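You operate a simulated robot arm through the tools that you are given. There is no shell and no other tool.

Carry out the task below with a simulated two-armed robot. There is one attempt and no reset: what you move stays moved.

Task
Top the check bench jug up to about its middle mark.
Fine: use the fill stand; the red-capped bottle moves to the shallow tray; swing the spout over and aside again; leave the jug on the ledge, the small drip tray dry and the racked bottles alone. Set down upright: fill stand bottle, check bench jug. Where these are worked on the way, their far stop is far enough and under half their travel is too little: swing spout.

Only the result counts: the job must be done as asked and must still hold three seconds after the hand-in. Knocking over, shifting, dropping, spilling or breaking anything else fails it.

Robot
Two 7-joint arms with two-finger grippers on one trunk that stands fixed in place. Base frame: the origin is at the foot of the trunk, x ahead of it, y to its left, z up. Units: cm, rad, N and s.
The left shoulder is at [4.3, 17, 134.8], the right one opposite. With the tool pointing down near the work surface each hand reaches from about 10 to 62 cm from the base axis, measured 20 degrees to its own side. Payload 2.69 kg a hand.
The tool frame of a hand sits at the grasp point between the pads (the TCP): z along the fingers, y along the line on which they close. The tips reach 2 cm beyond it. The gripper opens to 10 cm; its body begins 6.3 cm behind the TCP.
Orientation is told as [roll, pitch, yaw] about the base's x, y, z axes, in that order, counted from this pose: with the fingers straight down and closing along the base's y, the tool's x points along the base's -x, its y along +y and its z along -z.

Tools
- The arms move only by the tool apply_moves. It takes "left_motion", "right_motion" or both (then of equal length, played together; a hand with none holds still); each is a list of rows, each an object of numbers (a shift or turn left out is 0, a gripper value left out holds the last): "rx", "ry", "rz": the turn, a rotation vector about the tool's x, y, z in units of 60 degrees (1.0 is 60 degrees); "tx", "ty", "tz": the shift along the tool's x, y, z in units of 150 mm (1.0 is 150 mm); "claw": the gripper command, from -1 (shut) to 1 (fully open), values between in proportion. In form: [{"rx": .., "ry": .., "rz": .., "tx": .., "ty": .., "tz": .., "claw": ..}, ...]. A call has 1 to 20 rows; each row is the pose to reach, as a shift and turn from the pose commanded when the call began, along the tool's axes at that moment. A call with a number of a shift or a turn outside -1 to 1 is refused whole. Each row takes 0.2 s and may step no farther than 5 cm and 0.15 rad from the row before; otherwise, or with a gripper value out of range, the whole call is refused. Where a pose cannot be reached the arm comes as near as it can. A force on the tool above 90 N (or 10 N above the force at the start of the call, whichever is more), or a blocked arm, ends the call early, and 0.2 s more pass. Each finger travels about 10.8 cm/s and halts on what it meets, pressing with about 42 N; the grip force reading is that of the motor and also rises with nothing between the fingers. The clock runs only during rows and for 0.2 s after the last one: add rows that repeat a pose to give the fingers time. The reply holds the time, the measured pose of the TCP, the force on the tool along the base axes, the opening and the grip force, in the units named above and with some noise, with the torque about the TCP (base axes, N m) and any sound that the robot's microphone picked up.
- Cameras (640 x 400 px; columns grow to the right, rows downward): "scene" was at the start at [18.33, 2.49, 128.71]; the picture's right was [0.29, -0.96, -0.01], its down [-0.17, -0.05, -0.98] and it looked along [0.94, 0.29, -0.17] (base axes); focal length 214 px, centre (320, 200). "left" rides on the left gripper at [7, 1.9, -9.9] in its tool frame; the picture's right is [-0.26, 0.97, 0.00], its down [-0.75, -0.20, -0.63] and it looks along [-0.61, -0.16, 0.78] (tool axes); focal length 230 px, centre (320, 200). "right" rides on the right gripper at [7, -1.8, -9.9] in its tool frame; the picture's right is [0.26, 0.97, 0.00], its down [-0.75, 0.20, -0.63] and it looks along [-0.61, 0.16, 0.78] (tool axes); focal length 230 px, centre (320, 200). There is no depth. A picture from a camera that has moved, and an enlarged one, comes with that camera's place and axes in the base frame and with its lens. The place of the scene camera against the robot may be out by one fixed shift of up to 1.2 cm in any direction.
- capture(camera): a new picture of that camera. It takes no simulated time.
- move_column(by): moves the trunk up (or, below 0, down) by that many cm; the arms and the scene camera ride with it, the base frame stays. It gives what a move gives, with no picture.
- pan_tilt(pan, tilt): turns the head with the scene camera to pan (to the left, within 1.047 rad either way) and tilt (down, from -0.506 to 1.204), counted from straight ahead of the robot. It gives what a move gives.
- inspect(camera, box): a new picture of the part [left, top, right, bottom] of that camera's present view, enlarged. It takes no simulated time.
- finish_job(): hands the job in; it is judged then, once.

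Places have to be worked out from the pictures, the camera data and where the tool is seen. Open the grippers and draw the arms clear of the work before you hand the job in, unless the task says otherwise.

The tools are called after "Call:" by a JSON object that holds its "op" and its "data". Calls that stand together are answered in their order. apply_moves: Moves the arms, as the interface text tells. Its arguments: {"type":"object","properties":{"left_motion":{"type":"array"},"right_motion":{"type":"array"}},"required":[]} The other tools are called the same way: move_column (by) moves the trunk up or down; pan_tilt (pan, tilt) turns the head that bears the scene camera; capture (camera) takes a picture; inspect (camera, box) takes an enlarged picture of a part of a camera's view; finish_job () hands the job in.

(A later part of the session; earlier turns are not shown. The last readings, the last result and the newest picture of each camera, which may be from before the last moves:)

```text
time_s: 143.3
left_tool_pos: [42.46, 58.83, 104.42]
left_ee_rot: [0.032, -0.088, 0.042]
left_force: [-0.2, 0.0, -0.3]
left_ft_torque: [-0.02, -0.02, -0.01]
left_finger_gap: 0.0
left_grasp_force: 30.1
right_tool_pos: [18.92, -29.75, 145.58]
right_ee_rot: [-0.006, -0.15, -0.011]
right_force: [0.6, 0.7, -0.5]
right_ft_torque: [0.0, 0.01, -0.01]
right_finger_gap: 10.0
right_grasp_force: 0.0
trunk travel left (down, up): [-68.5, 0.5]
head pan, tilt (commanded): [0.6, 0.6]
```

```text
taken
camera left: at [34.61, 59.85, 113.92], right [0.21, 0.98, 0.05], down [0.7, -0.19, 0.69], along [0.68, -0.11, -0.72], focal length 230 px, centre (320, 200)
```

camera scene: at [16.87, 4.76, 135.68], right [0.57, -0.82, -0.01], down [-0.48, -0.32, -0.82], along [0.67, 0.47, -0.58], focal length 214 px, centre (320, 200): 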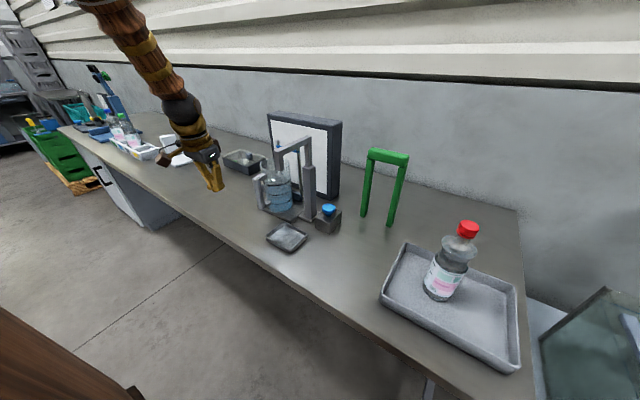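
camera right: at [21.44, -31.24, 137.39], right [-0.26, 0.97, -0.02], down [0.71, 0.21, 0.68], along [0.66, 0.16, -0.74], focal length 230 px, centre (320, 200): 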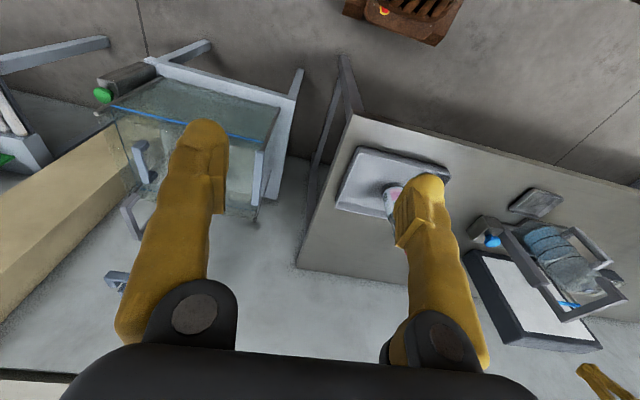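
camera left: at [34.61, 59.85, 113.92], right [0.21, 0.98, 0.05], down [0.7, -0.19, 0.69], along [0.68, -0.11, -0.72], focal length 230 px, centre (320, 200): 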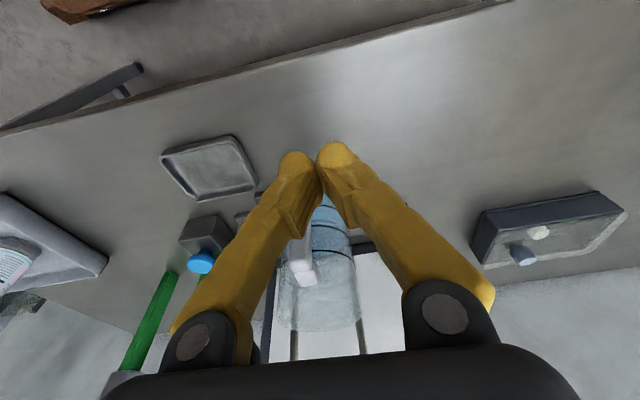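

The arm is back in its normal posture at (42.5, 58.8, 104.4); from now on I keep away from full stretch. I lower the trunk 11 cm, then raise and start tilting the left hand on the way to the spout, and bring the drifted right hand forward a bit.

Call:
{"op": "move_column", "data": {"by": -11}}

Call:
{"op": "apply_moves", "data": {"left_motion": [{"tx": -0.006, "ty": -0.07, "tz": -0.105, "ry": -0.032, "claw": -1}, {"tx": -0.012, "ty": -0.14, "tz": -0.21, "ry": -0.064, "claw": -1}, {"tx": -0.018, "ty": -0.21, "tz": -0.316, "ry": -0.095, "claw": -1}, {"tx": -0.024, "ty": -0.28, "tz": -0.42, "ry": -0.127, "claw": -1}, {"tx": -0.03, "ty": -0.35, "tz": -0.527, "ry": -0.16, "claw": -1}, {"tx": -0.036, "ty": -0.42, "tz": -0.63, "ry": -0.19, "claw": -1}, {"tx": -0.042, "ty": -0.49, "tz": -0.738, "ry": -0.222, "claw": -1}, {"tx": -0.048, "ty": -0.56, "tz": -0.843, "ry": -0.254, "claw": -1}, {"tx": -0.054, "ty": -0.635, "tz": -0.949, "ry": -0.286, "claw": -1}, {"tx": -0.054, "ty": -0.635, "tz": -0.949, "ry": -0.286, "claw": -1}], "right_motion": [{"tx": -0.07, "tz": 0.03}, {"tx": -0.14, "tz": 0.06}, {"tx": -0.21, "tz": 0.09}, {"tx": -0.28, "tz": 0.12}, {"tx": -0.35, "tz": 0.15}, {"tx": -0.42, "tz": 0.19}, {"tx": -0.49, "tz": 0.22}, {"tx": -0.56, "tz": 0.26}, {"tx": -0.63, "tz": 0.297}, {"tx": -0.63, "tz": 0.297}]}}

Call:
{"op": "capture", "data": {"camera": "scene"}}

```text
time_s: 144.7
left_tool_pos: [42.51, 58.74, 93.59]
left_ee_rot: [0.032, -0.09, 0.042]
left_force: [-0.1, 1.0, 0.6]
left_ft_torque: [0.0, -0.01, 0.0]
left_finger_gap: 0.03
left_grasp_force: 29.7
right_tool_pos: [18.93, -29.73, 134.65]
right_ee_rot: [-0.007, -0.152, -0.008]
right_force: [0.7, 0.6, 0.2]
right_ft_torque: [0.01, 0.0, 0.04]
right_finger_gap: 9.98
right_grasp_force: 0.1
trunk travel left (down, up): [-57.5, 11.5]
head pan, tilt (commanded): [0.6, 0.6]
```

```text
time_s: 146.9
left_tool_pos: [42.45, 48.84, 107.39]
left_ee_rot: [0.034, -0.388, 0.035]
left_force: [1.0, -0.5, -0.8]
left_ft_torque: [0.02, 0.03, -0.01]
left_finger_gap: 0.0
left_grasp_force: 29.4
right_tool_pos: [28.6, -29.92, 131.27]
right_ee_rot: [-0.018, -0.152, 0.0]
right_force: [-0.5, 0.4, -0.6]
right_ft_torque: [0.0, 0.04, -0.02]
right_finger_gap: 9.98
right_grasp_force: 0.1
trunk travel left (down, up): [-57.5, 11.5]
head pan, tilt (commanded): [0.6, 0.6]
```

```text
taken
camera scene: at [16.68, 4.8, 124.67], right [0.57, -0.82, -0.01], down [-0.48, -0.32, -0.82], along [0.67, 0.47, -0.58], focal length 214 px, centre (320, 200)
```

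scene: 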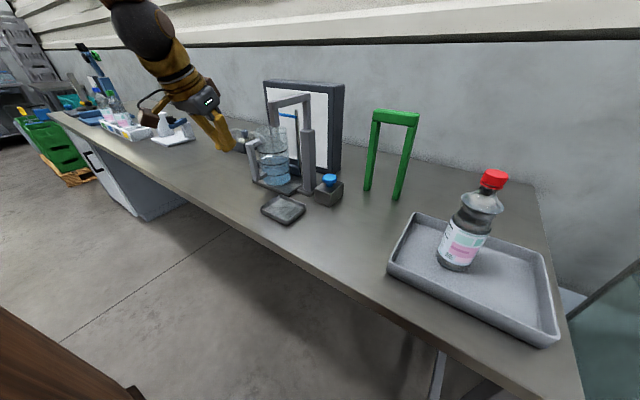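

The hand is tilted and moves well. I continue up and to the right past the front of the nozzle.

Call:
{"op": "apply_moves", "data": {"left_motion": [{"tx": -0.056, "ty": -0.09, "tz": -0.11, "ry": -0.026, "rx": 0.004, "claw": -1}, {"tx": -0.113, "ty": -0.18, "tz": -0.22, "ry": -0.053, "rx": 0.008, "claw": -1}, {"tx": -0.169, "ty": -0.28, "tz": -0.32, "ry": -0.08, "rx": 0.012, "claw": -1}, {"tx": -0.226, "ty": -0.38, "tz": -0.42, "ry": -0.106, "rx": 0.016, "claw": -1}, {"tx": -0.282, "ty": -0.48, "tz": -0.52, "ry": -0.133, "rx": 0.02, "claw": -1}, {"tx": -0.338, "ty": -0.58, "tz": -0.61, "ry": -0.16, "rx": 0.024, "claw": -1}, {"tx": -0.395, "ty": -0.68, "tz": -0.7, "ry": -0.186, "rx": 0.028, "claw": -1}, {"tx": -0.451, "ty": -0.773, "tz": -0.775, "ry": -0.212, "rx": 0.032, "claw": -1}, {"tx": -0.451, "ty": -0.773, "tz": -0.775, "ry": -0.212, "rx": 0.032, "claw": -1}]}}

Call:
{"op": "capture", "data": {"camera": "left"}}

Call:
{"op": "capture", "data": {"camera": "scene"}}

```text
time_s: 148.9
left_tool_pos: [44.66, 36.7, 120.6]
left_ee_rot: [0.002, -0.611, 0.027]
left_force: [-0.2, -0.9, 0.0]
left_ft_torque: [0.0, 0.0, -0.01]
left_finger_gap: 0.0
left_grasp_force: 29.3
right_tool_pos: [28.65, -29.9, 131.35]
right_ee_rot: [-0.019, -0.152, 0.002]
right_force: [-0.2, 0.1, -0.1]
right_ft_torque: [-0.01, 0.01, -0.02]
right_finger_gap: 10.02
right_grasp_force: 0.0
trunk travel left (down, up): [-57.5, 11.5]
head pan, tilt (commanded): [0.6, 0.6]
```

```text
taken
camera left: at [33.31, 38.13, 124.8], right [0.18, 0.97, 0.15], down [0.26, -0.2, 0.95], along [0.95, -0.13, -0.29], focal length 230 px, centre (320, 200)
```

left: 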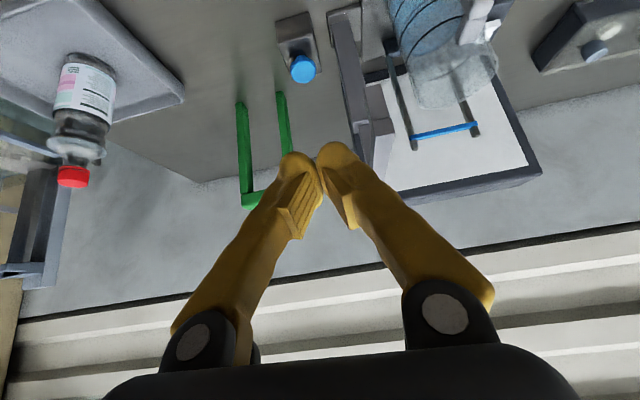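

```text
taken
camera scene: at [16.68, 4.8, 124.67], right [0.57, -0.82, -0.01], down [-0.48, -0.32, -0.82], along [0.67, 0.47, -0.58], focal length 214 px, centre (320, 200)
```

scene: 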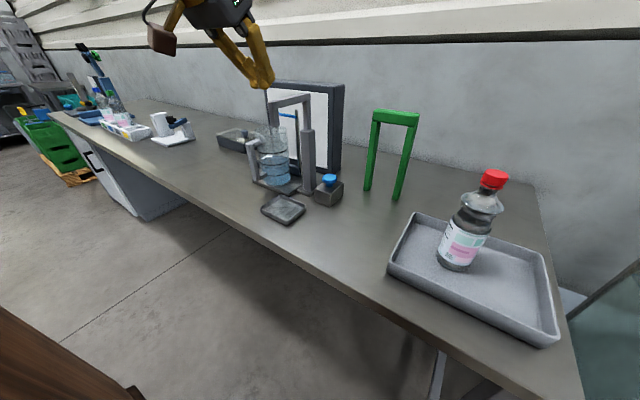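

The spout arm is just left of the closed fingertips. I go forward to x≈56 at y≈36 (right of the arm) and descend to TCP z≈113.8 beside it.

Call:
{"op": "apply_moves", "data": {"left_motion": [{"tx": -0.12, "ty": -0.013, "tz": 0.086, "claw": -1}, {"tx": -0.25, "ty": -0.027, "tz": 0.172, "claw": -1}, {"tx": -0.37, "ty": -0.04, "tz": 0.26, "claw": -1}, {"tx": -0.49, "ty": -0.053, "tz": 0.345, "claw": -1}, {"tx": -0.617, "ty": -0.067, "tz": 0.431, "claw": -1}, {"tx": -0.617, "ty": -0.067, "tz": 0.431, "claw": -1}]}}

Call:
{"op": "capture", "data": {"camera": "left"}}

Call:
{"op": "inspect", "data": {"camera": "scene", "box": [200, 20, 400, 220]}}

```text
time_s: 150.3
left_tool_pos: [56.05, 36.0, 120.44]
left_ee_rot: [0.004, -0.611, 0.03]
left_force: [0.0, -0.1, -0.3]
left_ft_torque: [0.01, -0.01, -0.04]
left_finger_gap: 0.0
left_grasp_force: 29.9
right_tool_pos: [28.56, -29.82, 131.34]
right_ee_rot: [-0.019, -0.153, 0.002]
right_force: [0.1, 0.6, -0.4]
right_ft_torque: [-0.02, 0.0, 0.02]
right_finger_gap: 10.02
right_grasp_force: 0.0
trunk travel left (down, up): [-57.5, 11.5]
head pan, tilt (commanded): [0.6, 0.6]
```

```text
taken
camera left: at [44.7, 37.41, 124.75], right [0.18, 0.97, 0.15], down [0.26, -0.2, 0.95], along [0.95, -0.13, -0.29], focal length 230 px, centre (320, 200)
```

left: 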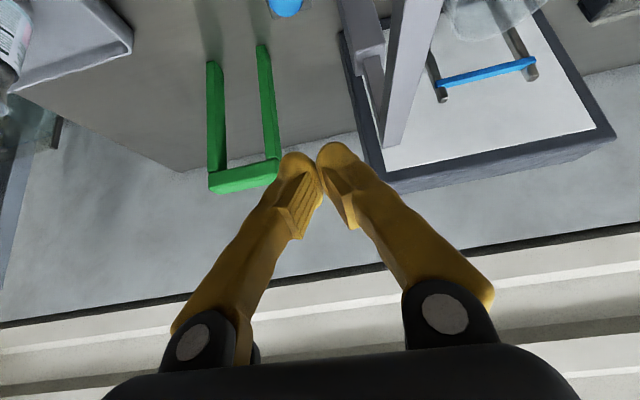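

```text
2.00 times, centred on (300, 120) of scene
camera zoom: at [16.63, 4.77, 124.68], right [0.57, -0.82, -0.01], down [-0.48, -0.32, -0.82], along [0.67, 0.47, -0.58], focal length 429 px, centre (360, 360)
```

zoom: 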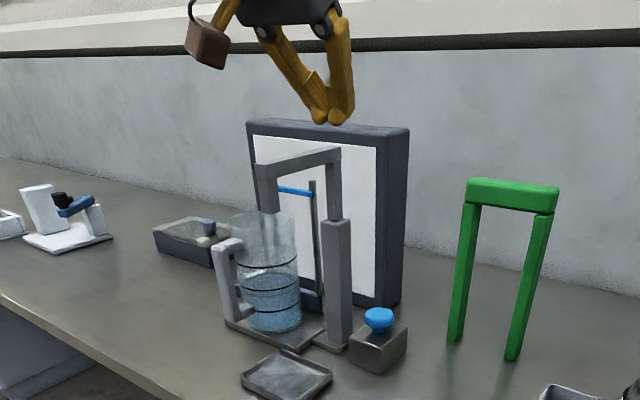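

The arm's elbow computes to (64.6, 42.3), consistent with my pivot. I descend 6.6 cm to put the fingertips level with the arm, right of it.

Call:
{"op": "apply_moves", "data": {"left_motion": [{"tx": 0.05, "tz": 0.07, "claw": -1}, {"tx": 0.1, "tz": 0.144, "claw": -1}, {"tx": 0.15, "tz": 0.216, "claw": -1}, {"tx": 0.2, "tz": 0.288, "claw": -1}, {"tx": 0.252, "tz": 0.36, "claw": -1}, {"tx": 0.252, "tz": 0.36, "claw": -1}]}}

Call:
{"op": "capture", "data": {"camera": "left"}}

Call:
{"op": "inspect", "data": {"camera": "scene", "box": [200, 20, 400, 220]}}

```text
time_s: 151.7
left_tool_pos: [56.1, 36.02, 113.85]
left_ee_rot: [0.004, -0.612, 0.027]
left_force: [-0.6, 0.1, -0.1]
left_ft_torque: [0.05, 0.03, -0.01]
left_finger_gap: 0.0
left_grasp_force: 30.0
right_tool_pos: [28.53, -29.97, 131.36]
right_ee_rot: [-0.02, -0.153, 0.003]
right_force: [-0.2, -0.7, -0.1]
right_ft_torque: [0.03, 0.01, -0.01]
right_finger_gap: 10.02
right_grasp_force: 0.0
trunk travel left (down, up): [-57.5, 11.5]
head pan, tilt (commanded): [0.6, 0.6]
```

```text
taken
camera left: at [44.67, 37.51, 118.15], right [0.18, 0.97, 0.15], down [0.26, -0.2, 0.95], along [0.95, -0.13, -0.29], focal length 230 px, centre (320, 200)
```

left: 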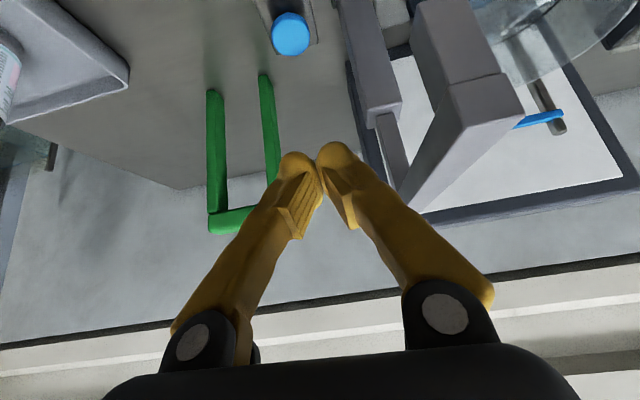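

```text
2.00 times, centred on (300, 120) of scene
camera zoom: at [16.66, 4.75, 124.67], right [0.57, -0.82, -0.01], down [-0.48, -0.32, -0.82], along [0.67, 0.47, -0.58], focal length 429 px, centre (360, 360)
```

zoom: 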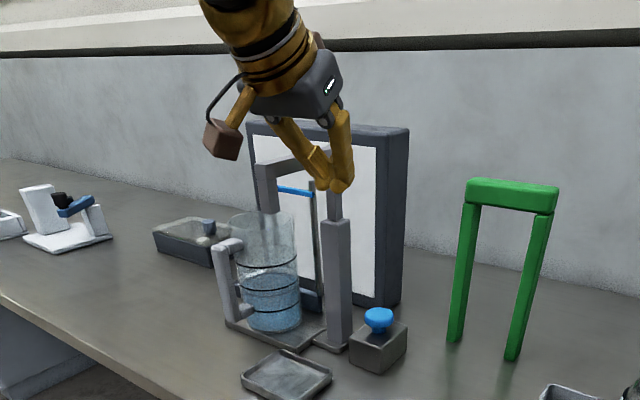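

The fingertips are beside the arm at its level. I start pushing: first along +y through roughly the first 30° of the swing, then check.

Call:
{"op": "apply_moves", "data": {"left_motion": [{"tx": -0.002, "ty": 0.1, "tz": 0.002, "claw": -1}, {"tx": -0.004, "ty": 0.2, "tz": 0.003, "claw": -1}, {"tx": 0.004, "ty": 0.3, "tz": -0.003, "claw": -1}, {"tx": 0.016, "ty": 0.4, "tz": -0.011, "claw": -1}, {"tx": 0.022, "ty": 0.494, "tz": -0.015, "claw": -1}, {"tx": 0.022, "ty": 0.494, "tz": -0.015, "claw": -1}]}}

Call:
{"op": "capture", "data": {"camera": "left"}}

Call:
{"op": "inspect", "data": {"camera": "scene", "box": [200, 20, 400, 220]}}

```text
time_s: 153.1
left_tool_pos: [55.51, 43.71, 113.96]
left_ee_rot: [0.003, -0.61, 0.029]
left_force: [-0.8, 0.2, 0.0]
left_ft_torque: [0.01, -0.02, -0.05]
left_finger_gap: 0.0
left_grasp_force: 29.7
right_tool_pos: [28.63, -29.88, 131.4]
right_ee_rot: [-0.02, -0.152, 0.001]
right_force: [-0.5, 0.2, 0.6]
right_ft_torque: [-0.03, 0.04, 0.02]
right_finger_gap: 9.98
right_grasp_force: 0.2
trunk travel left (down, up): [-57.5, 11.5]
head pan, tilt (commanded): [0.6, 0.6]
```

```text
taken
camera left: at [44.1, 45.06, 118.18], right [0.18, 0.97, 0.15], down [0.26, -0.2, 0.95], along [0.95, -0.13, -0.29], focal length 230 px, centre (320, 200)
```

left: 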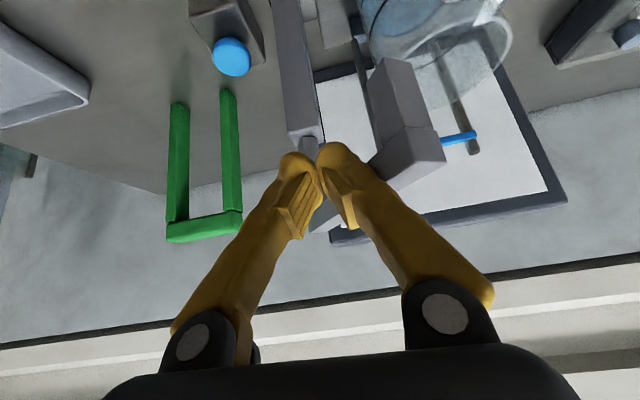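

```text
2.00 times, centred on (300, 120) of scene
camera zoom: at [16.69, 4.73, 124.67], right [0.57, -0.82, -0.01], down [-0.48, -0.32, -0.82], along [0.67, 0.47, -0.58], focal length 429 px, centre (360, 360)
```

zoom: 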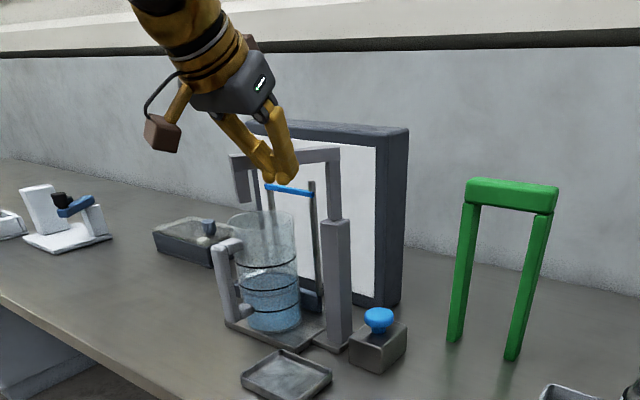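

The spout swings easily with the push. I carry on along the arc toward the over position.

Call:
{"op": "apply_moves", "data": {"left_motion": [{"tx": -0.029, "ty": 0.079, "tz": 0.02, "claw": -1}, {"tx": -0.07, "ty": 0.178, "tz": 0.049, "claw": -1}, {"tx": -0.116, "ty": 0.283, "tz": 0.081, "claw": -1}, {"tx": -0.183, "ty": 0.354, "tz": 0.128, "claw": -1}, {"tx": -0.255, "ty": 0.418, "tz": 0.179, "claw": -1}, {"tx": -0.321, "ty": 0.449, "tz": 0.225, "claw": -1}, {"tx": -0.35, "ty": 0.455, "tz": 0.245, "claw": -1}, {"tx": -0.35, "ty": 0.455, "tz": 0.245, "claw": -1}]}}

Call:
{"op": "capture", "data": {"camera": "left"}}

Call:
{"op": "inspect", "data": {"camera": "scene", "box": [200, 20, 400, 220]}}

```text
time_s: 154.9
left_tool_pos: [61.38, 50.58, 113.68]
left_ee_rot: [0.001, -0.605, 0.03]
left_force: [-14.9, -2.1, -5.7]
left_ft_torque: [-0.08, 0.14, -0.17]
left_finger_gap: 0.58
left_grasp_force: 29.6
right_tool_pos: [28.33, -29.98, 131.46]
right_ee_rot: [-0.02, -0.153, 0.001]
right_force: [0.3, -0.9, -1.1]
right_ft_torque: [0.0, 0.0, 0.01]
right_finger_gap: 10.02
right_grasp_force: 0.1
trunk travel left (down, up): [-57.5, 11.5]
head pan, tilt (commanded): [0.6, 0.6]
```

```text
taken
camera left: at [50.11, 51.98, 118.0], right [0.18, 0.97, 0.15], down [0.26, -0.19, 0.94], along [0.95, -0.14, -0.29], focal length 230 px, centre (320, 200)
```

left: 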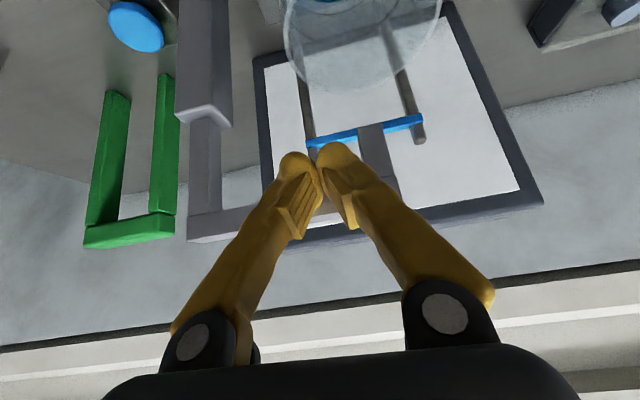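

```text
2.00 times, centred on (300, 120) of scene
camera zoom: at [16.49, 4.77, 124.69], right [0.57, -0.82, -0.01], down [-0.48, -0.32, -0.82], along [0.67, 0.47, -0.58], focal length 429 px, centre (360, 360)
```

zoom: 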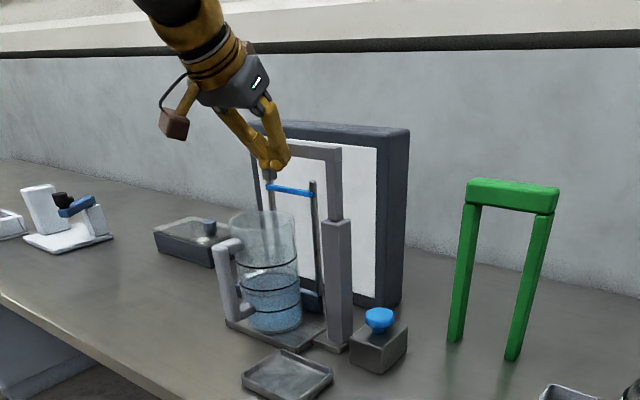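

A −15 N reaction at TCP x≈61.4 means the spout has met its far stop, arm now pointing +y over the jug. I back the hand off and lift it away to look.

Call:
{"op": "apply_moves", "data": {"left_motion": [{"tx": 0.08, "tz": -0.057, "claw": -1}, {"tx": 0.164, "tz": -0.115, "claw": -1}, {"tx": 0.164, "tz": -0.115, "claw": -1}, {"tx": 0.1, "tz": -0.25, "claw": -1}, {"tx": 0.02, "tz": -0.38, "claw": -1}, {"tx": -0.05, "tz": -0.5, "claw": -1}, {"tx": -0.05, "tz": -0.6, "claw": -1}, {"tx": -0.05, "tz": -0.6, "claw": -1}]}}

Call:
{"op": "capture", "data": {"camera": "left"}}

Call:
{"op": "inspect", "data": {"camera": "scene", "box": [200, 20, 400, 220]}}

```text
time_s: 156.7
left_tool_pos: [57.22, 50.33, 121.7]
left_ee_rot: [0.001, -0.61, 0.026]
left_force: [-0.1, -0.1, -0.1]
left_ft_torque: [-0.01, -0.04, 0.03]
left_finger_gap: 0.01
left_grasp_force: 29.3
right_tool_pos: [28.63, -29.84, 131.41]
right_ee_rot: [-0.021, -0.152, 0.001]
right_force: [0.2, -0.6, 0.0]
right_ft_torque: [0.01, 0.0, 0.0]
right_finger_gap: 9.98
right_grasp_force: 0.1
trunk travel left (down, up): [-57.5, 11.5]
head pan, tilt (commanded): [0.6, 0.6]
```

```text
taken
camera left: at [45.84, 51.73, 125.91], right [0.18, 0.97, 0.15], down [0.26, -0.19, 0.95], along [0.95, -0.13, -0.29], focal length 230 px, centre (320, 200)
```

left: 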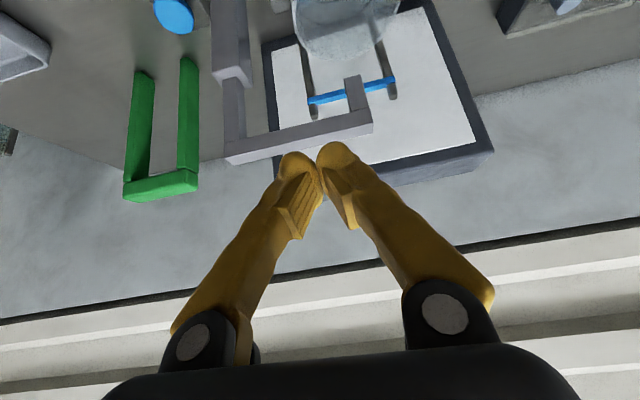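

```text
2.00 times, centred on (300, 120) of scene
camera zoom: at [16.73, 4.77, 124.66], right [0.57, -0.82, -0.01], down [-0.48, -0.32, -0.82], along [0.67, 0.47, -0.58], focal length 429 px, centre (360, 360)
```

zoom: 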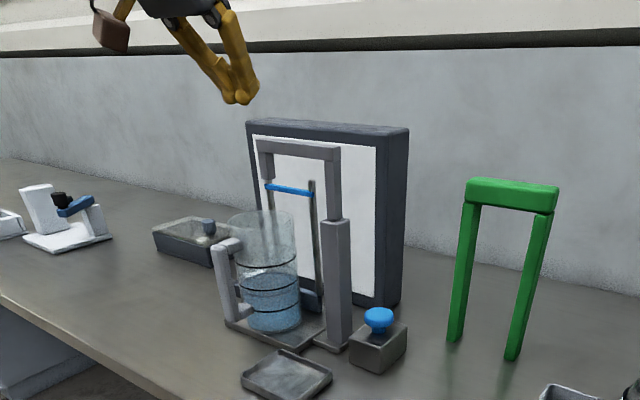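

The spout now stays over the jug, its arm along +y. I enlarge both views to check that the nozzle mouth is really inside the jug's opening.

Call:
{"op": "inspect", "data": {"camera": "scene", "box": [235, 75, 315, 205]}}

Call:
{"op": "inspect", "data": {"camera": "left", "box": [260, 0, 430, 150]}}

```text
3.08 times, centred on (275, 140) of scene
camera zoom: at [16.73, 4.77, 124.66], right [0.57, -0.82, -0.01], down [-0.48, -0.32, -0.82], along [0.67, 0.47, -0.58], focal length 660 px, centre (458, 385)
```

zoom: 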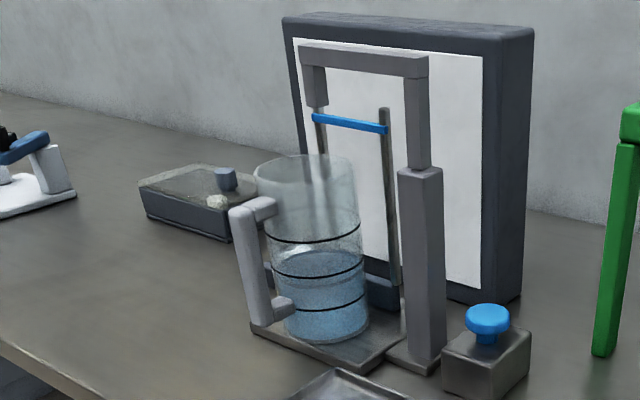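

```text
2.67 times, centred on (345, 75) of left
camera zoom: at [45.84, 51.73, 125.91], right [0.18, 0.97, 0.15], down [0.26, -0.19, 0.95], along [0.95, -0.13, -0.29], focal length 614 px, centre (253, 533)
```

zoom: 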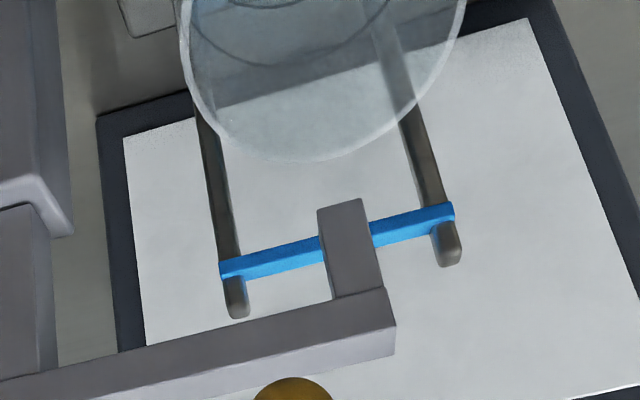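

Nozzle and rim estimates depend on heights I don't know well enough, so I move the hand camera back and more overhead for a second view.

Call:
{"op": "apply_moves", "data": {"left_motion": [{"tx": 0.046, "ty": 0.019, "tz": -0.093, "ry": 0.06, "claw": -1}, {"tx": 0.092, "ty": 0.038, "tz": -0.187, "ry": 0.12, "claw": -1}, {"tx": 0.138, "ty": 0.057, "tz": -0.28, "ry": 0.18, "claw": -1}, {"tx": 0.185, "ty": 0.076, "tz": -0.373, "ry": 0.24, "claw": -1}, {"tx": 0.23, "ty": 0.095, "tz": -0.466, "ry": 0.3, "claw": -1}, {"tx": 0.277, "ty": 0.114, "tz": -0.56, "ry": 0.36, "claw": -1}, {"tx": 0.323, "ty": 0.133, "tz": -0.653, "ry": 0.42, "claw": -1}, {"tx": 0.369, "ty": 0.152, "tz": -0.746, "ry": 0.478, "claw": -1}, {"tx": 0.369, "ty": 0.152, "tz": -0.746, "ry": 0.478, "claw": -1}]}}

Call:
{"op": "capture", "data": {"camera": "left"}}

Call:
{"op": "inspect", "data": {"camera": "left", "box": [220, 40, 420, 220]}}

```text
time_s: 158.7
left_tool_pos: [46.26, 52.24, 127.65]
left_ee_rot: [0.001, -0.108, 0.03]
left_force: [0.0, 0.5, -0.1]
left_ft_torque: [0.01, -0.01, 0.02]
left_finger_gap: 0.02
left_grasp_force: 29.8
right_tool_pos: [28.64, -29.81, 131.44]
right_ee_rot: [-0.019, -0.151, 0.002]
right_force: [-0.3, 0.6, -0.2]
right_ft_torque: [0.03, -0.01, 0.01]
right_finger_gap: 10.01
right_grasp_force: 0.0
trunk travel left (down, up): [-57.5, 11.5]
head pan, tilt (commanded): [0.6, 0.6]
```

```text
taken
camera left: at [38.19, 53.78, 136.88], right [0.23, 0.97, 0.03], down [0.68, -0.18, 0.71], along [0.69, -0.14, -0.71], focal length 230 px, centre (320, 200)
```

left: 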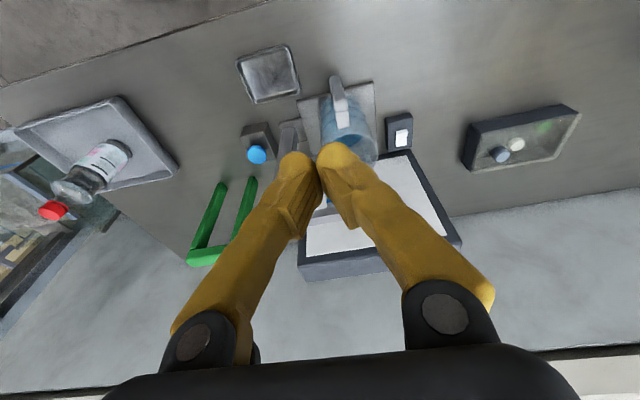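

```text
2.22 times, centred on (320, 130) of left
camera zoom: at [38.19, 53.78, 136.88], right [0.23, 0.97, 0.03], down [0.68, -0.18, 0.71], along [0.69, -0.14, -0.71], focal length 511 px, centre (320, 356)
```

zoom: 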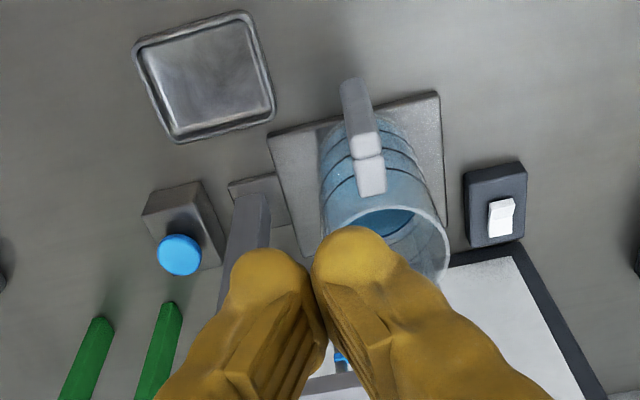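

The closed fingers hide the nozzle; I open the gripper here in free air to see between them.

Call:
{"op": "apply_moves", "data": {"left_motion": [{"claw": 0}, {"claw": 1}, {"claw": 1}, {"claw": 1}, {"claw": 1}]}}

Call:
{"op": "inspect", "data": {"camera": "left", "box": [230, 60, 430, 240]}}

```text
time_s: 159.9
left_tool_pos: [46.3, 52.2, 127.61]
left_ee_rot: [0.002, -0.11, 0.029]
left_force: [-0.5, 0.4, 1.4]
left_ft_torque: [-0.01, -0.01, -0.03]
left_finger_gap: 10.01
left_grasp_force: 0.0
right_tool_pos: [28.45, -29.94, 131.3]
right_ee_rot: [-0.02, -0.153, 0.0]
right_force: [-0.2, -0.1, -0.4]
right_ft_torque: [-0.01, 0.0, -0.03]
right_finger_gap: 9.99
right_grasp_force: 0.1
trunk travel left (down, up): [-57.5, 11.5]
head pan, tilt (commanded): [0.6, 0.6]
```

```text
2.22 times, centred on (330, 150) of left
camera zoom: at [38.18, 53.76, 136.86], right [0.23, 0.97, 0.03], down [0.68, -0.18, 0.71], along [0.69, -0.14, -0.71], focal length 511 px, centre (298, 311)
```

zoom: 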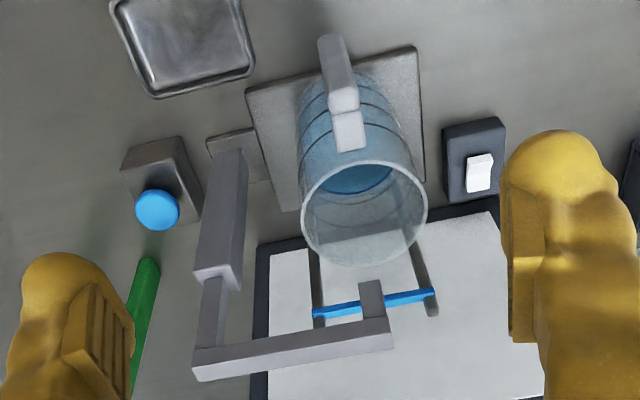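

Triangulated: nozzle centre ≈(64.4, 54.0), mouth z≈109.7; jug rim centre ≈(61.3, 54.4), radius 4.8. The nozzle is inside the rim but ~3 cm off-centre, so I will regrip the handle and set the jug ~1.5 cm further in. First I lower the trunk 14 cm for comfortable reach.

Call:
{"op": "move_column", "data": {"by": -14}}

Call:
{"op": "apply_moves", "data": {"left_motion": [{"tx": -0.05, "ty": 0.02, "tz": 0.05, "ry": -0.05, "claw": 0.3}, {"tx": -0.12, "ty": 0.045, "tz": 0.1, "ry": -0.1, "claw": 0}, {"tx": -0.19, "ty": 0.07, "tz": 0.16, "ry": -0.15, "claw": 0}, {"tx": -0.26, "ty": 0.095, "tz": 0.21, "ry": -0.2, "claw": 0}, {"tx": -0.33, "ty": 0.12, "tz": 0.27, "ry": -0.25, "claw": 0}, {"tx": -0.4, "ty": 0.14, "tz": 0.33, "ry": -0.3, "claw": 0}, {"tx": -0.44, "ty": 0.145, "tz": 0.4, "ry": -0.315, "claw": 0}, {"tx": -0.44, "ty": 0.145, "tz": 0.4, "ry": -0.315, "claw": 0}]}}

Call:
{"op": "capture", "data": {"camera": "left"}}

Call:
{"op": "pan_tilt", "data": {"pan": 0.65, "tilt": 0.4}}

Call:
{"op": "capture", "data": {"camera": "scene"}}

```text
time_s: 161.6
left_tool_pos: [46.14, 52.28, 113.74]
left_ee_rot: [0.003, -0.111, 0.029]
left_force: [0.2, -0.6, -1.3]
left_ft_torque: [0.0, 0.01, 0.01]
left_finger_gap: 9.98
left_grasp_force: 0.1
right_tool_pos: [28.52, -29.81, 117.36]
right_ee_rot: [-0.019, -0.151, 0.001]
right_force: [0.5, 0.1, -0.4]
right_ft_torque: [0.0, -0.01, -0.01]
right_finger_gap: 9.99
right_grasp_force: 0.0
trunk travel left (down, up): [-43.5, 25.5]
head pan, tilt (commanded): [0.6, 0.6]
```

```text
time_s: 163.4
left_tool_pos: [53.21, 54.76, 108.37]
left_ee_rot: [0.001, -0.44, 0.028]
left_force: [-0.3, 0.5, 0.3]
left_ft_torque: [0.01, -0.02, -0.03]
left_finger_gap: 5.0
left_grasp_force: 0.0
right_tool_pos: [28.47, -29.82, 117.39]
right_ee_rot: [-0.02, -0.152, 0.002]
right_force: [-0.1, -0.9, -0.7]
right_ft_torque: [0.03, -0.01, -0.04]
right_finger_gap: 10.0
right_grasp_force: 0.0
trunk travel left (down, up): [-43.5, 25.5]
head pan, tilt (commanded): [0.6, 0.6]
```

```text
taken
camera left: at [42.83, 56.2, 114.48], right [0.2, 0.97, 0.11], down [0.42, -0.19, 0.89], along [0.89, -0.14, -0.44], focal length 230 px, centre (320, 200)
```

left: 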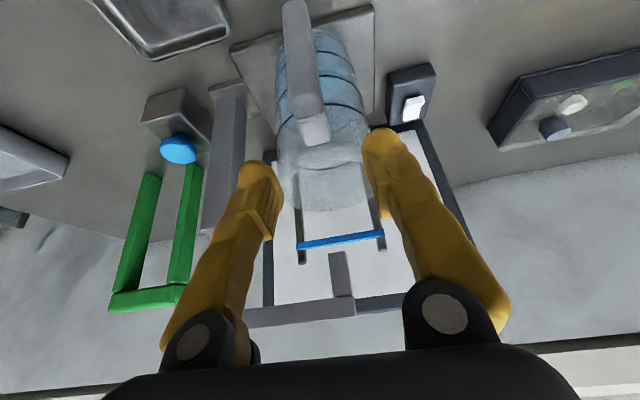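

```text
time_s: 164.1
left_tool_pos: [53.43, 54.81, 108.34]
left_ee_rot: [0.001, -0.439, 0.026]
left_force: [0.3, -0.5, -0.4]
left_ft_torque: [-0.04, -0.04, 0.01]
left_finger_gap: 5.02
left_grasp_force: 0.1
right_tool_pos: [28.49, -29.84, 117.31]
right_ee_rot: [-0.018, -0.151, 0.003]
right_force: [0.0, 0.3, -0.4]
right_ft_torque: [-0.02, 0.0, 0.0]
right_finger_gap: 9.99
right_grasp_force: 0.2
trunk travel left (down, up): [-43.5, 25.5]
head pan, tilt (commanded): [0.649, 0.4]
```

```text
taken
camera scene: at [16.55, 5.37, 112.49], right [0.6, -0.8, -0.01], down [-0.33, -0.24, -0.92], along [0.73, 0.56, -0.4], focal length 214 px, centre (320, 200)
```

scene: 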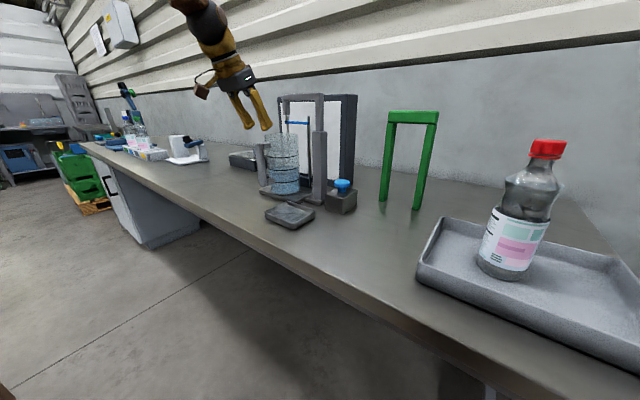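

The bar sits centred between the open fingers. I descend vertically to TCP z≈98.7 around the handle.

Call:
{"op": "apply_moves", "data": {"left_motion": [{"tx": 0.043, "ty": -0.006, "tz": 0.097, "claw": 0}, {"tx": 0.087, "ty": -0.012, "tz": 0.195, "claw": 0}, {"tx": 0.13, "ty": -0.018, "tz": 0.292, "claw": 0}, {"tx": 0.174, "ty": -0.024, "tz": 0.39, "claw": 0}, {"tx": 0.217, "ty": -0.024, "tz": 0.487, "claw": 0}, {"tx": 0.261, "ty": -0.024, "tz": 0.585, "claw": 0}, {"tx": 0.261, "ty": -0.024, "tz": 0.585, "claw": 0}]}}

Call:
{"op": "capture", "data": {"camera": "left"}}

Call:
{"op": "inspect", "data": {"camera": "scene", "box": [200, 50, 360, 230]}}

```text
time_s: 165.7
left_tool_pos: [53.49, 54.28, 98.64]
left_ee_rot: [0.003, -0.439, 0.029]
left_force: [-0.7, 0.3, 0.4]
left_ft_torque: [-0.03, -0.02, 0.01]
left_finger_gap: 5.0
left_grasp_force: 0.1
right_tool_pos: [28.54, -29.85, 117.37]
right_ee_rot: [-0.018, -0.152, 0.002]
right_force: [-0.1, -0.1, -0.4]
right_ft_torque: [0.0, -0.01, 0.03]
right_finger_gap: 9.98
right_grasp_force: 0.1
trunk travel left (down, up): [-43.5, 25.5]
head pan, tilt (commanded): [0.649, 0.4]
```

```text
taken
camera left: at [43.02, 55.75, 104.8], right [0.2, 0.97, 0.11], down [0.42, -0.19, 0.89], along [0.89, -0.14, -0.44], focal length 230 px, centre (320, 200)
```

left: 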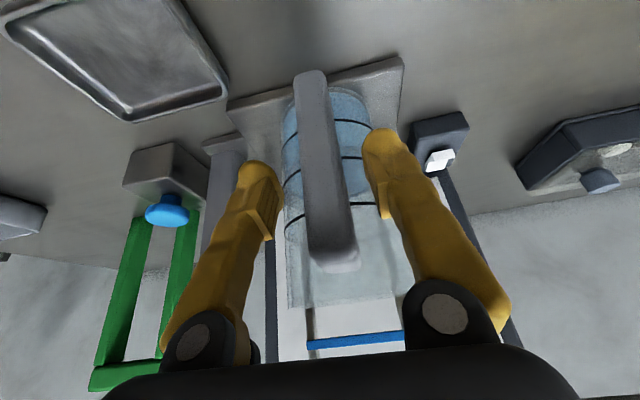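

```text
2.22 times, centred on (280, 140) of scene
camera zoom: at [16.54, 5.36, 112.5], right [0.6, -0.8, -0.01], down [-0.33, -0.24, -0.92], along [0.73, 0.56, -0.4], focal length 477 px, centre (409, 333)
```

zoom: 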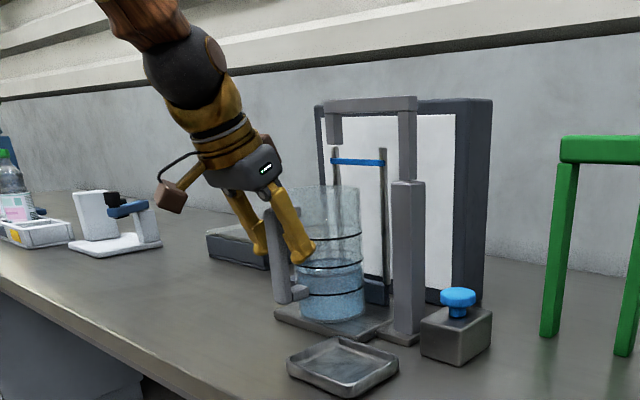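

The fingers straddle the handle bar evenly. I close on it.

Call:
{"op": "apply_moves", "data": {"left_motion": [{"claw": -0.2}, {"claw": -0.4}, {"claw": -0.55}, {"claw": -0.7}, {"claw": -1}, {"claw": -1}, {"claw": -1}]}}

Call:
{"op": "apply_moves", "data": {"left_motion": [{"tx": -0.006, "tz": -0.012, "claw": -1}, {"tx": -0.012, "tz": -0.024, "claw": -1}, {"tx": -0.02, "tz": -0.042, "claw": -1}, {"tx": -0.026, "tz": -0.054, "claw": -1}, {"tx": -0.026, "tz": -0.054, "claw": -1}]}}

Call:
{"op": "inspect", "data": {"camera": "scene", "box": [200, 50, 360, 230]}}

```text
time_s: 167.3
left_tool_pos: [53.5, 54.35, 98.73]
left_ee_rot: [0.003, -0.438, 0.027]
left_force: [-1.8, 0.0, -0.3]
left_ft_torque: [0.01, -0.02, 0.01]
left_finger_gap: 2.1
left_grasp_force: 42.4
right_tool_pos: [28.54, -29.84, 117.47]
right_ee_rot: [-0.019, -0.15, 0.002]
right_force: [0.2, -0.2, -0.6]
right_ft_torque: [0.0, 0.01, 0.01]
right_finger_gap: 9.99
right_grasp_force: 0.1
trunk travel left (down, up): [-43.5, 25.5]
head pan, tilt (commanded): [0.649, 0.4]
```

```text
time_s: 168.5
left_tool_pos: [53.58, 54.34, 99.54]
left_ee_rot: [0.002, -0.438, 0.027]
left_force: [0.1, 0.5, -5.4]
left_ft_torque: [0.02, 0.33, -0.03]
left_finger_gap: 2.11
left_grasp_force: 41.8
right_tool_pos: [28.64, -29.84, 117.5]
right_ee_rot: [-0.02, -0.15, 0.002]
right_force: [-0.1, 0.4, -0.2]
right_ft_torque: [0.03, 0.01, 0.01]
right_finger_gap: 10.0
right_grasp_force: 0.1
trunk travel left (down, up): [-43.5, 25.5]
head pan, tilt (commanded): [0.649, 0.4]
```

```text
2.22 times, centred on (280, 140) of scene
camera zoom: at [16.6, 5.41, 112.48], right [0.6, -0.8, -0.01], down [-0.33, -0.24, -0.92], along [0.73, 0.56, -0.4], focal length 477 px, centre (409, 333)
```

zoom: 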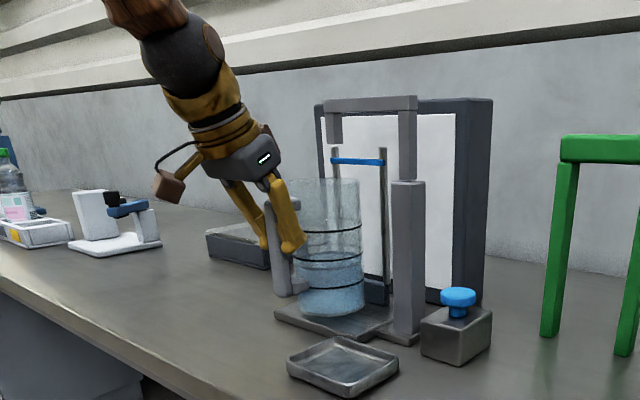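

Lifted 0.8 cm with 5.4 N load. I shift it 1.5 cm further in, watching for back-stop contact.

Call:
{"op": "apply_moves", "data": {"left_motion": [{"tx": -0.018, "tz": 0.0085, "claw": -1}, {"tx": -0.036, "tz": 0.017, "claw": -1}, {"tx": -0.054, "tz": 0.0255, "claw": -1}, {"tx": -0.072, "tz": 0.034, "claw": -1}, {"tx": -0.0905, "tz": 0.0426, "claw": -1}, {"tx": -0.0905, "tz": 0.0426, "claw": -1}]}}

```text
time_s: 169.9
left_tool_pos: [54.98, 54.49, 99.66]
left_ee_rot: [0.004, -0.441, 0.028]
left_force: [-14.0, -0.7, -2.6]
left_ft_torque: [-0.03, 1.36, 0.01]
left_finger_gap: 2.11
left_grasp_force: 42.3
right_tool_pos: [28.35, -29.77, 117.42]
right_ee_rot: [-0.018, -0.153, 0.002]
right_force: [-0.3, -0.6, 0.2]
right_ft_torque: [-0.02, 0.0, 0.0]
right_finger_gap: 9.97
right_grasp_force: 0.0
trunk travel left (down, up): [-43.5, 25.5]
head pan, tilt (commanded): [0.649, 0.4]
```

It meets the back stop (−14 N, low down). I back off 0.5 cm and lower the jug.

Call:
{"op": "apply_moves", "data": {"left_motion": [{"tx": 0.015, "tz": -0.007, "claw": -1}, {"tx": 0.033, "tz": -0.0155, "claw": -1}, {"tx": 0.033, "tz": -0.0155, "claw": -1}, {"tx": 0.041, "tz": 0.0015, "claw": -1}, {"tx": 0.05, "tz": 0.0206, "claw": -1}, {"tx": 0.05, "tz": 0.0206, "claw": -1}]}}

```text
time_s: 171.3
left_tool_pos: [54.46, 54.38, 99.21]
left_ee_rot: [0.003, -0.446, 0.028]
left_force: [-5.0, 0.9, 12.0]
left_ft_torque: [0.04, -1.17, 0.03]
left_finger_gap: 2.12
left_grasp_force: 41.8
right_tool_pos: [28.38, -29.93, 117.47]
right_ee_rot: [-0.017, -0.155, 0.002]
right_force: [0.3, 0.6, 0.4]
right_ft_torque: [-0.02, -0.02, 0.02]
right_finger_gap: 10.01
right_grasp_force: 0.1
trunk travel left (down, up): [-43.5, 25.5]
head pan, tilt (commanded): [0.649, 0.4]
```

It is pressing on the plate now (12 N). I look at the jug's attitude before easing off.

Call:
{"op": "inspect", "data": {"camera": "scene", "box": [235, 95, 345, 215]}}

Call:
{"op": "capture", "data": {"camera": "left"}}

```text
3.33 times, centred on (290, 155) of scene
camera zoom: at [16.38, 5.29, 112.54], right [0.6, -0.8, -0.01], down [-0.32, -0.23, -0.92], along [0.73, 0.56, -0.4], focal length 715 px, centre (420, 350)
```

zoom: 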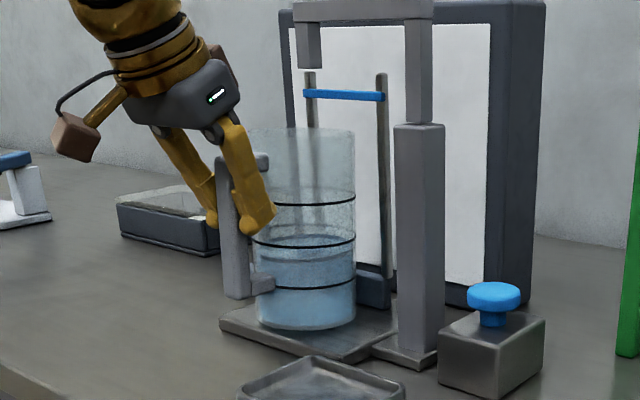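

```text
taken
camera left: at [43.91, 55.76, 105.32], right [0.2, 0.97, 0.11], down [0.41, -0.19, 0.89], along [0.89, -0.13, -0.44], focal length 230 px, centre (320, 200)
```

left: 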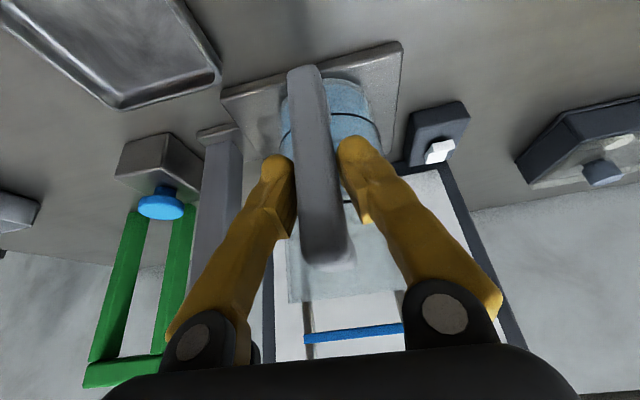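

The jug looks upright. I ease up 0.2 cm and open the gripper.

Call:
{"op": "apply_moves", "data": {"left_motion": [{"tx": -0.006, "tz": -0.012, "claw": -1}, {"tx": -0.006, "tz": -0.012, "claw": -0.6}, {"tx": -0.006, "tz": -0.012, "claw": -0.5}, {"tx": -0.006, "tz": -0.012, "claw": -0.3}, {"tx": -0.006, "tz": -0.012, "claw": 0}, {"tx": -0.006, "tz": -0.012, "claw": 0}]}}

Call:
{"op": "inspect", "data": {"camera": "scene", "box": [235, 95, 345, 215]}}

```text
time_s: 172.7
left_tool_pos: [54.64, 54.49, 99.17]
left_ee_rot: [0.0, -0.44, 0.029]
left_force: [0.0, 0.2, 0.2]
left_ft_torque: [-0.01, 0.0, 0.0]
left_finger_gap: 4.98
left_grasp_force: 0.0
right_tool_pos: [28.55, -29.9, 117.37]
right_ee_rot: [-0.02, -0.152, 0.001]
right_force: [0.5, -0.6, -0.1]
right_ft_torque: [0.0, 0.01, 0.01]
right_finger_gap: 10.0
right_grasp_force: 0.0
trunk travel left (down, up): [-43.5, 25.5]
head pan, tilt (commanded): [0.649, 0.4]
```

```text
3.33 times, centred on (290, 155) of scene
camera zoom: at [16.56, 5.37, 112.49], right [0.6, -0.8, -0.01], down [-0.33, -0.24, -0.92], along [0.73, 0.56, -0.4], focal length 715 px, centre (420, 350)
```

zoom: 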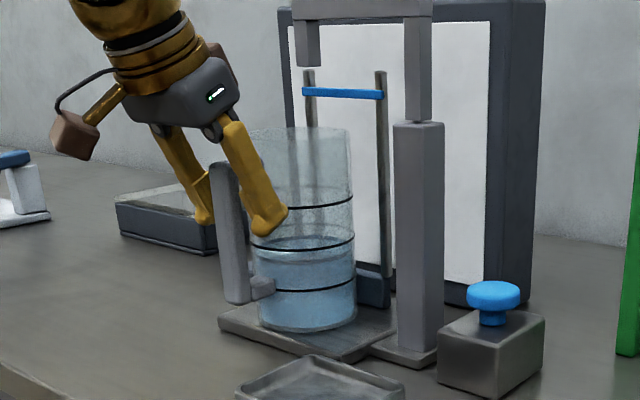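

The jug settled upright (the handle edge matches the expected vertical lean in this view). I lift the hand straight off the handle and retreat.

Call:
{"op": "apply_moves", "data": {"left_motion": [{"tx": -0.04, "tz": -0.085, "claw": 0}, {"tx": -0.1, "tz": -0.21, "claw": 0}, {"tx": -0.17, "tz": -0.36, "claw": 0}, {"tx": -0.24, "tz": -0.51, "claw": 0}, {"tx": -0.284, "tz": -0.603, "claw": 0}, {"tx": -0.2, "tz": -0.65, "claw": 0}, {"tx": -0.05, "tz": -0.72, "claw": 0}, {"tx": 0.1, "tz": -0.79, "claw": 0}, {"tx": 0.2, "tz": -0.83, "claw": 0}, {"tx": 0.2, "tz": -0.83, "claw": 0}]}}

Call:
{"op": "capture", "data": {"camera": "left"}}

Call:
{"op": "inspect", "data": {"camera": "scene", "box": [235, 85, 345, 215]}}

```text
time_s: 174.9
left_tool_pos: [46.38, 54.22, 109.29]
left_ee_rot: [0.005, -0.44, 0.027]
left_force: [1.1, 0.7, 0.3]
left_ft_torque: [0.0, -0.02, 0.04]
left_finger_gap: 4.97
left_grasp_force: 0.0
right_tool_pos: [28.6, -29.88, 117.4]
right_ee_rot: [-0.018, -0.151, 0.002]
right_force: [0.9, -0.6, -0.3]
right_ft_torque: [0.01, 0.02, -0.01]
right_finger_gap: 10.0
right_grasp_force: 0.0
trunk travel left (down, up): [-43.5, 25.5]
head pan, tilt (commanded): [0.649, 0.4]
```

```text
taken
camera left: at [35.88, 55.58, 115.39], right [0.2, 0.97, 0.11], down [0.42, -0.19, 0.89], along [0.89, -0.14, -0.44], focal length 230 px, centre (320, 200)
```

left: 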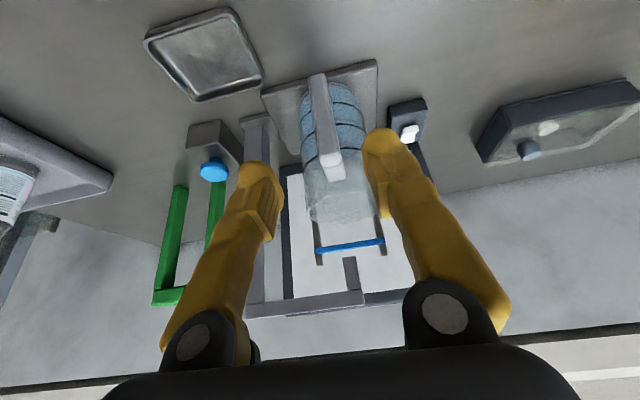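

```text
3.08 times, centred on (290, 150) of scene
camera zoom: at [16.57, 5.38, 112.49], right [0.6, -0.8, -0.01], down [-0.33, -0.24, -0.92], along [0.73, 0.56, -0.4], focal length 660 px, centre (412, 354)
```

zoom: 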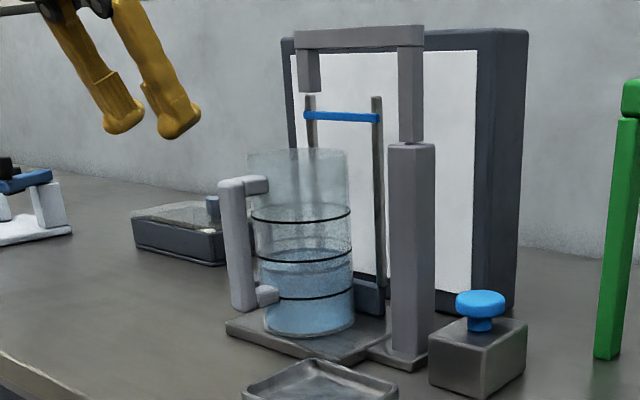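

The jug is upright and now only about 2 cm off the nozzle axis. Next the blue button at about (63.7, 34.4), top z≈92.4: I close the fingers and bring the hand over with a +40° yaw so the wide palm stays clear of the post.

Call:
{"op": "apply_moves", "data": {"left_motion": [{"tx": -0.014, "ty": -0.1, "tz": -0.018, "rx": -0.03, "rz": -0.064, "claw": -1}, {"tx": -0.027, "ty": -0.2, "tz": -0.036, "rx": -0.06, "rz": -0.128, "claw": -1}, {"tx": -0.041, "ty": -0.31, "tz": -0.054, "rx": -0.09, "rz": -0.193, "claw": -1}, {"tx": -0.055, "ty": -0.42, "tz": -0.072, "rx": -0.12, "rz": -0.257, "claw": -1}, {"tx": -0.068, "ty": -0.52, "tz": -0.09, "rx": -0.15, "rz": -0.32, "claw": -1}, {"tx": -0.082, "ty": -0.63, "tz": -0.109, "rx": -0.18, "rz": -0.386, "claw": -1}, {"tx": -0.096, "ty": -0.73, "tz": -0.127, "rx": -0.21, "rz": -0.45, "claw": -1}, {"tx": -0.11, "ty": -0.83, "tz": -0.145, "rx": -0.24, "rz": -0.515, "claw": -1}, {"tx": -0.123, "ty": -0.935, "tz": -0.163, "rx": -0.272, "rz": -0.579, "claw": -1}, {"tx": -0.123, "ty": -0.935, "tz": -0.163, "rx": -0.272, "rz": -0.579, "claw": -1}]}}

Call:
{"op": "capture", "data": {"camera": "left"}}

Call:
{"op": "capture", "data": {"camera": "scene"}}

```text
time_s: 177.1
left_tool_pos: [47.31, 40.23, 112.17]
left_ee_rot: [0.003, -0.442, 0.698]
left_force: [0.1, 0.4, -0.3]
left_ft_torque: [-0.02, 0.0, 0.01]
left_finger_gap: 0.01
left_grasp_force: 29.1
right_tool_pos: [28.51, -29.86, 117.47]
right_ee_rot: [-0.02, -0.152, 0.002]
right_force: [0.3, 0.3, -0.5]
right_ft_torque: [0.0, -0.02, 0.01]
right_finger_gap: 9.95
right_grasp_force: 0.0
trunk travel left (down, up): [-43.5, 25.5]
head pan, tilt (commanded): [0.649, 0.4]
```

```text
taken
camera left: at [38.18, 34.74, 118.25], right [-0.44, 0.89, 0.11], down [0.44, 0.11, 0.89], along [0.78, 0.44, -0.44], focal length 230 px, centre (320, 200)
```

left: 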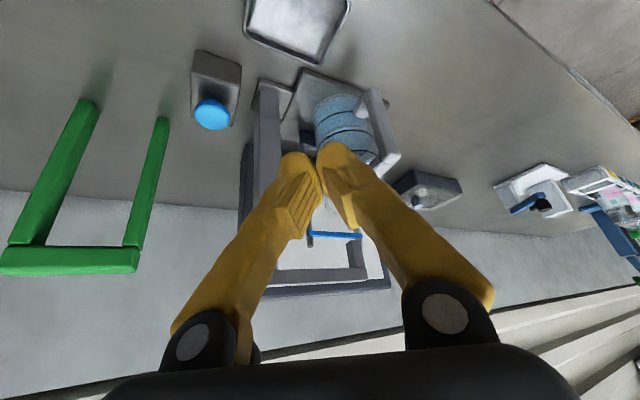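

```text
taken
camera scene: at [16.54, 5.42, 112.49], right [0.6, -0.8, -0.01], down [-0.33, -0.24, -0.92], along [0.73, 0.56, -0.4], focal length 214 px, centre (320, 200)
```

scene: 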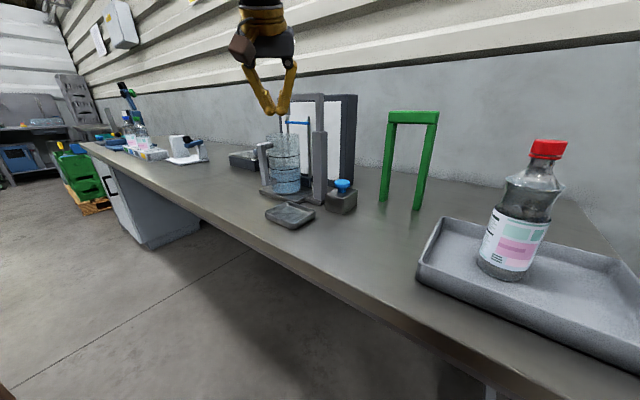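

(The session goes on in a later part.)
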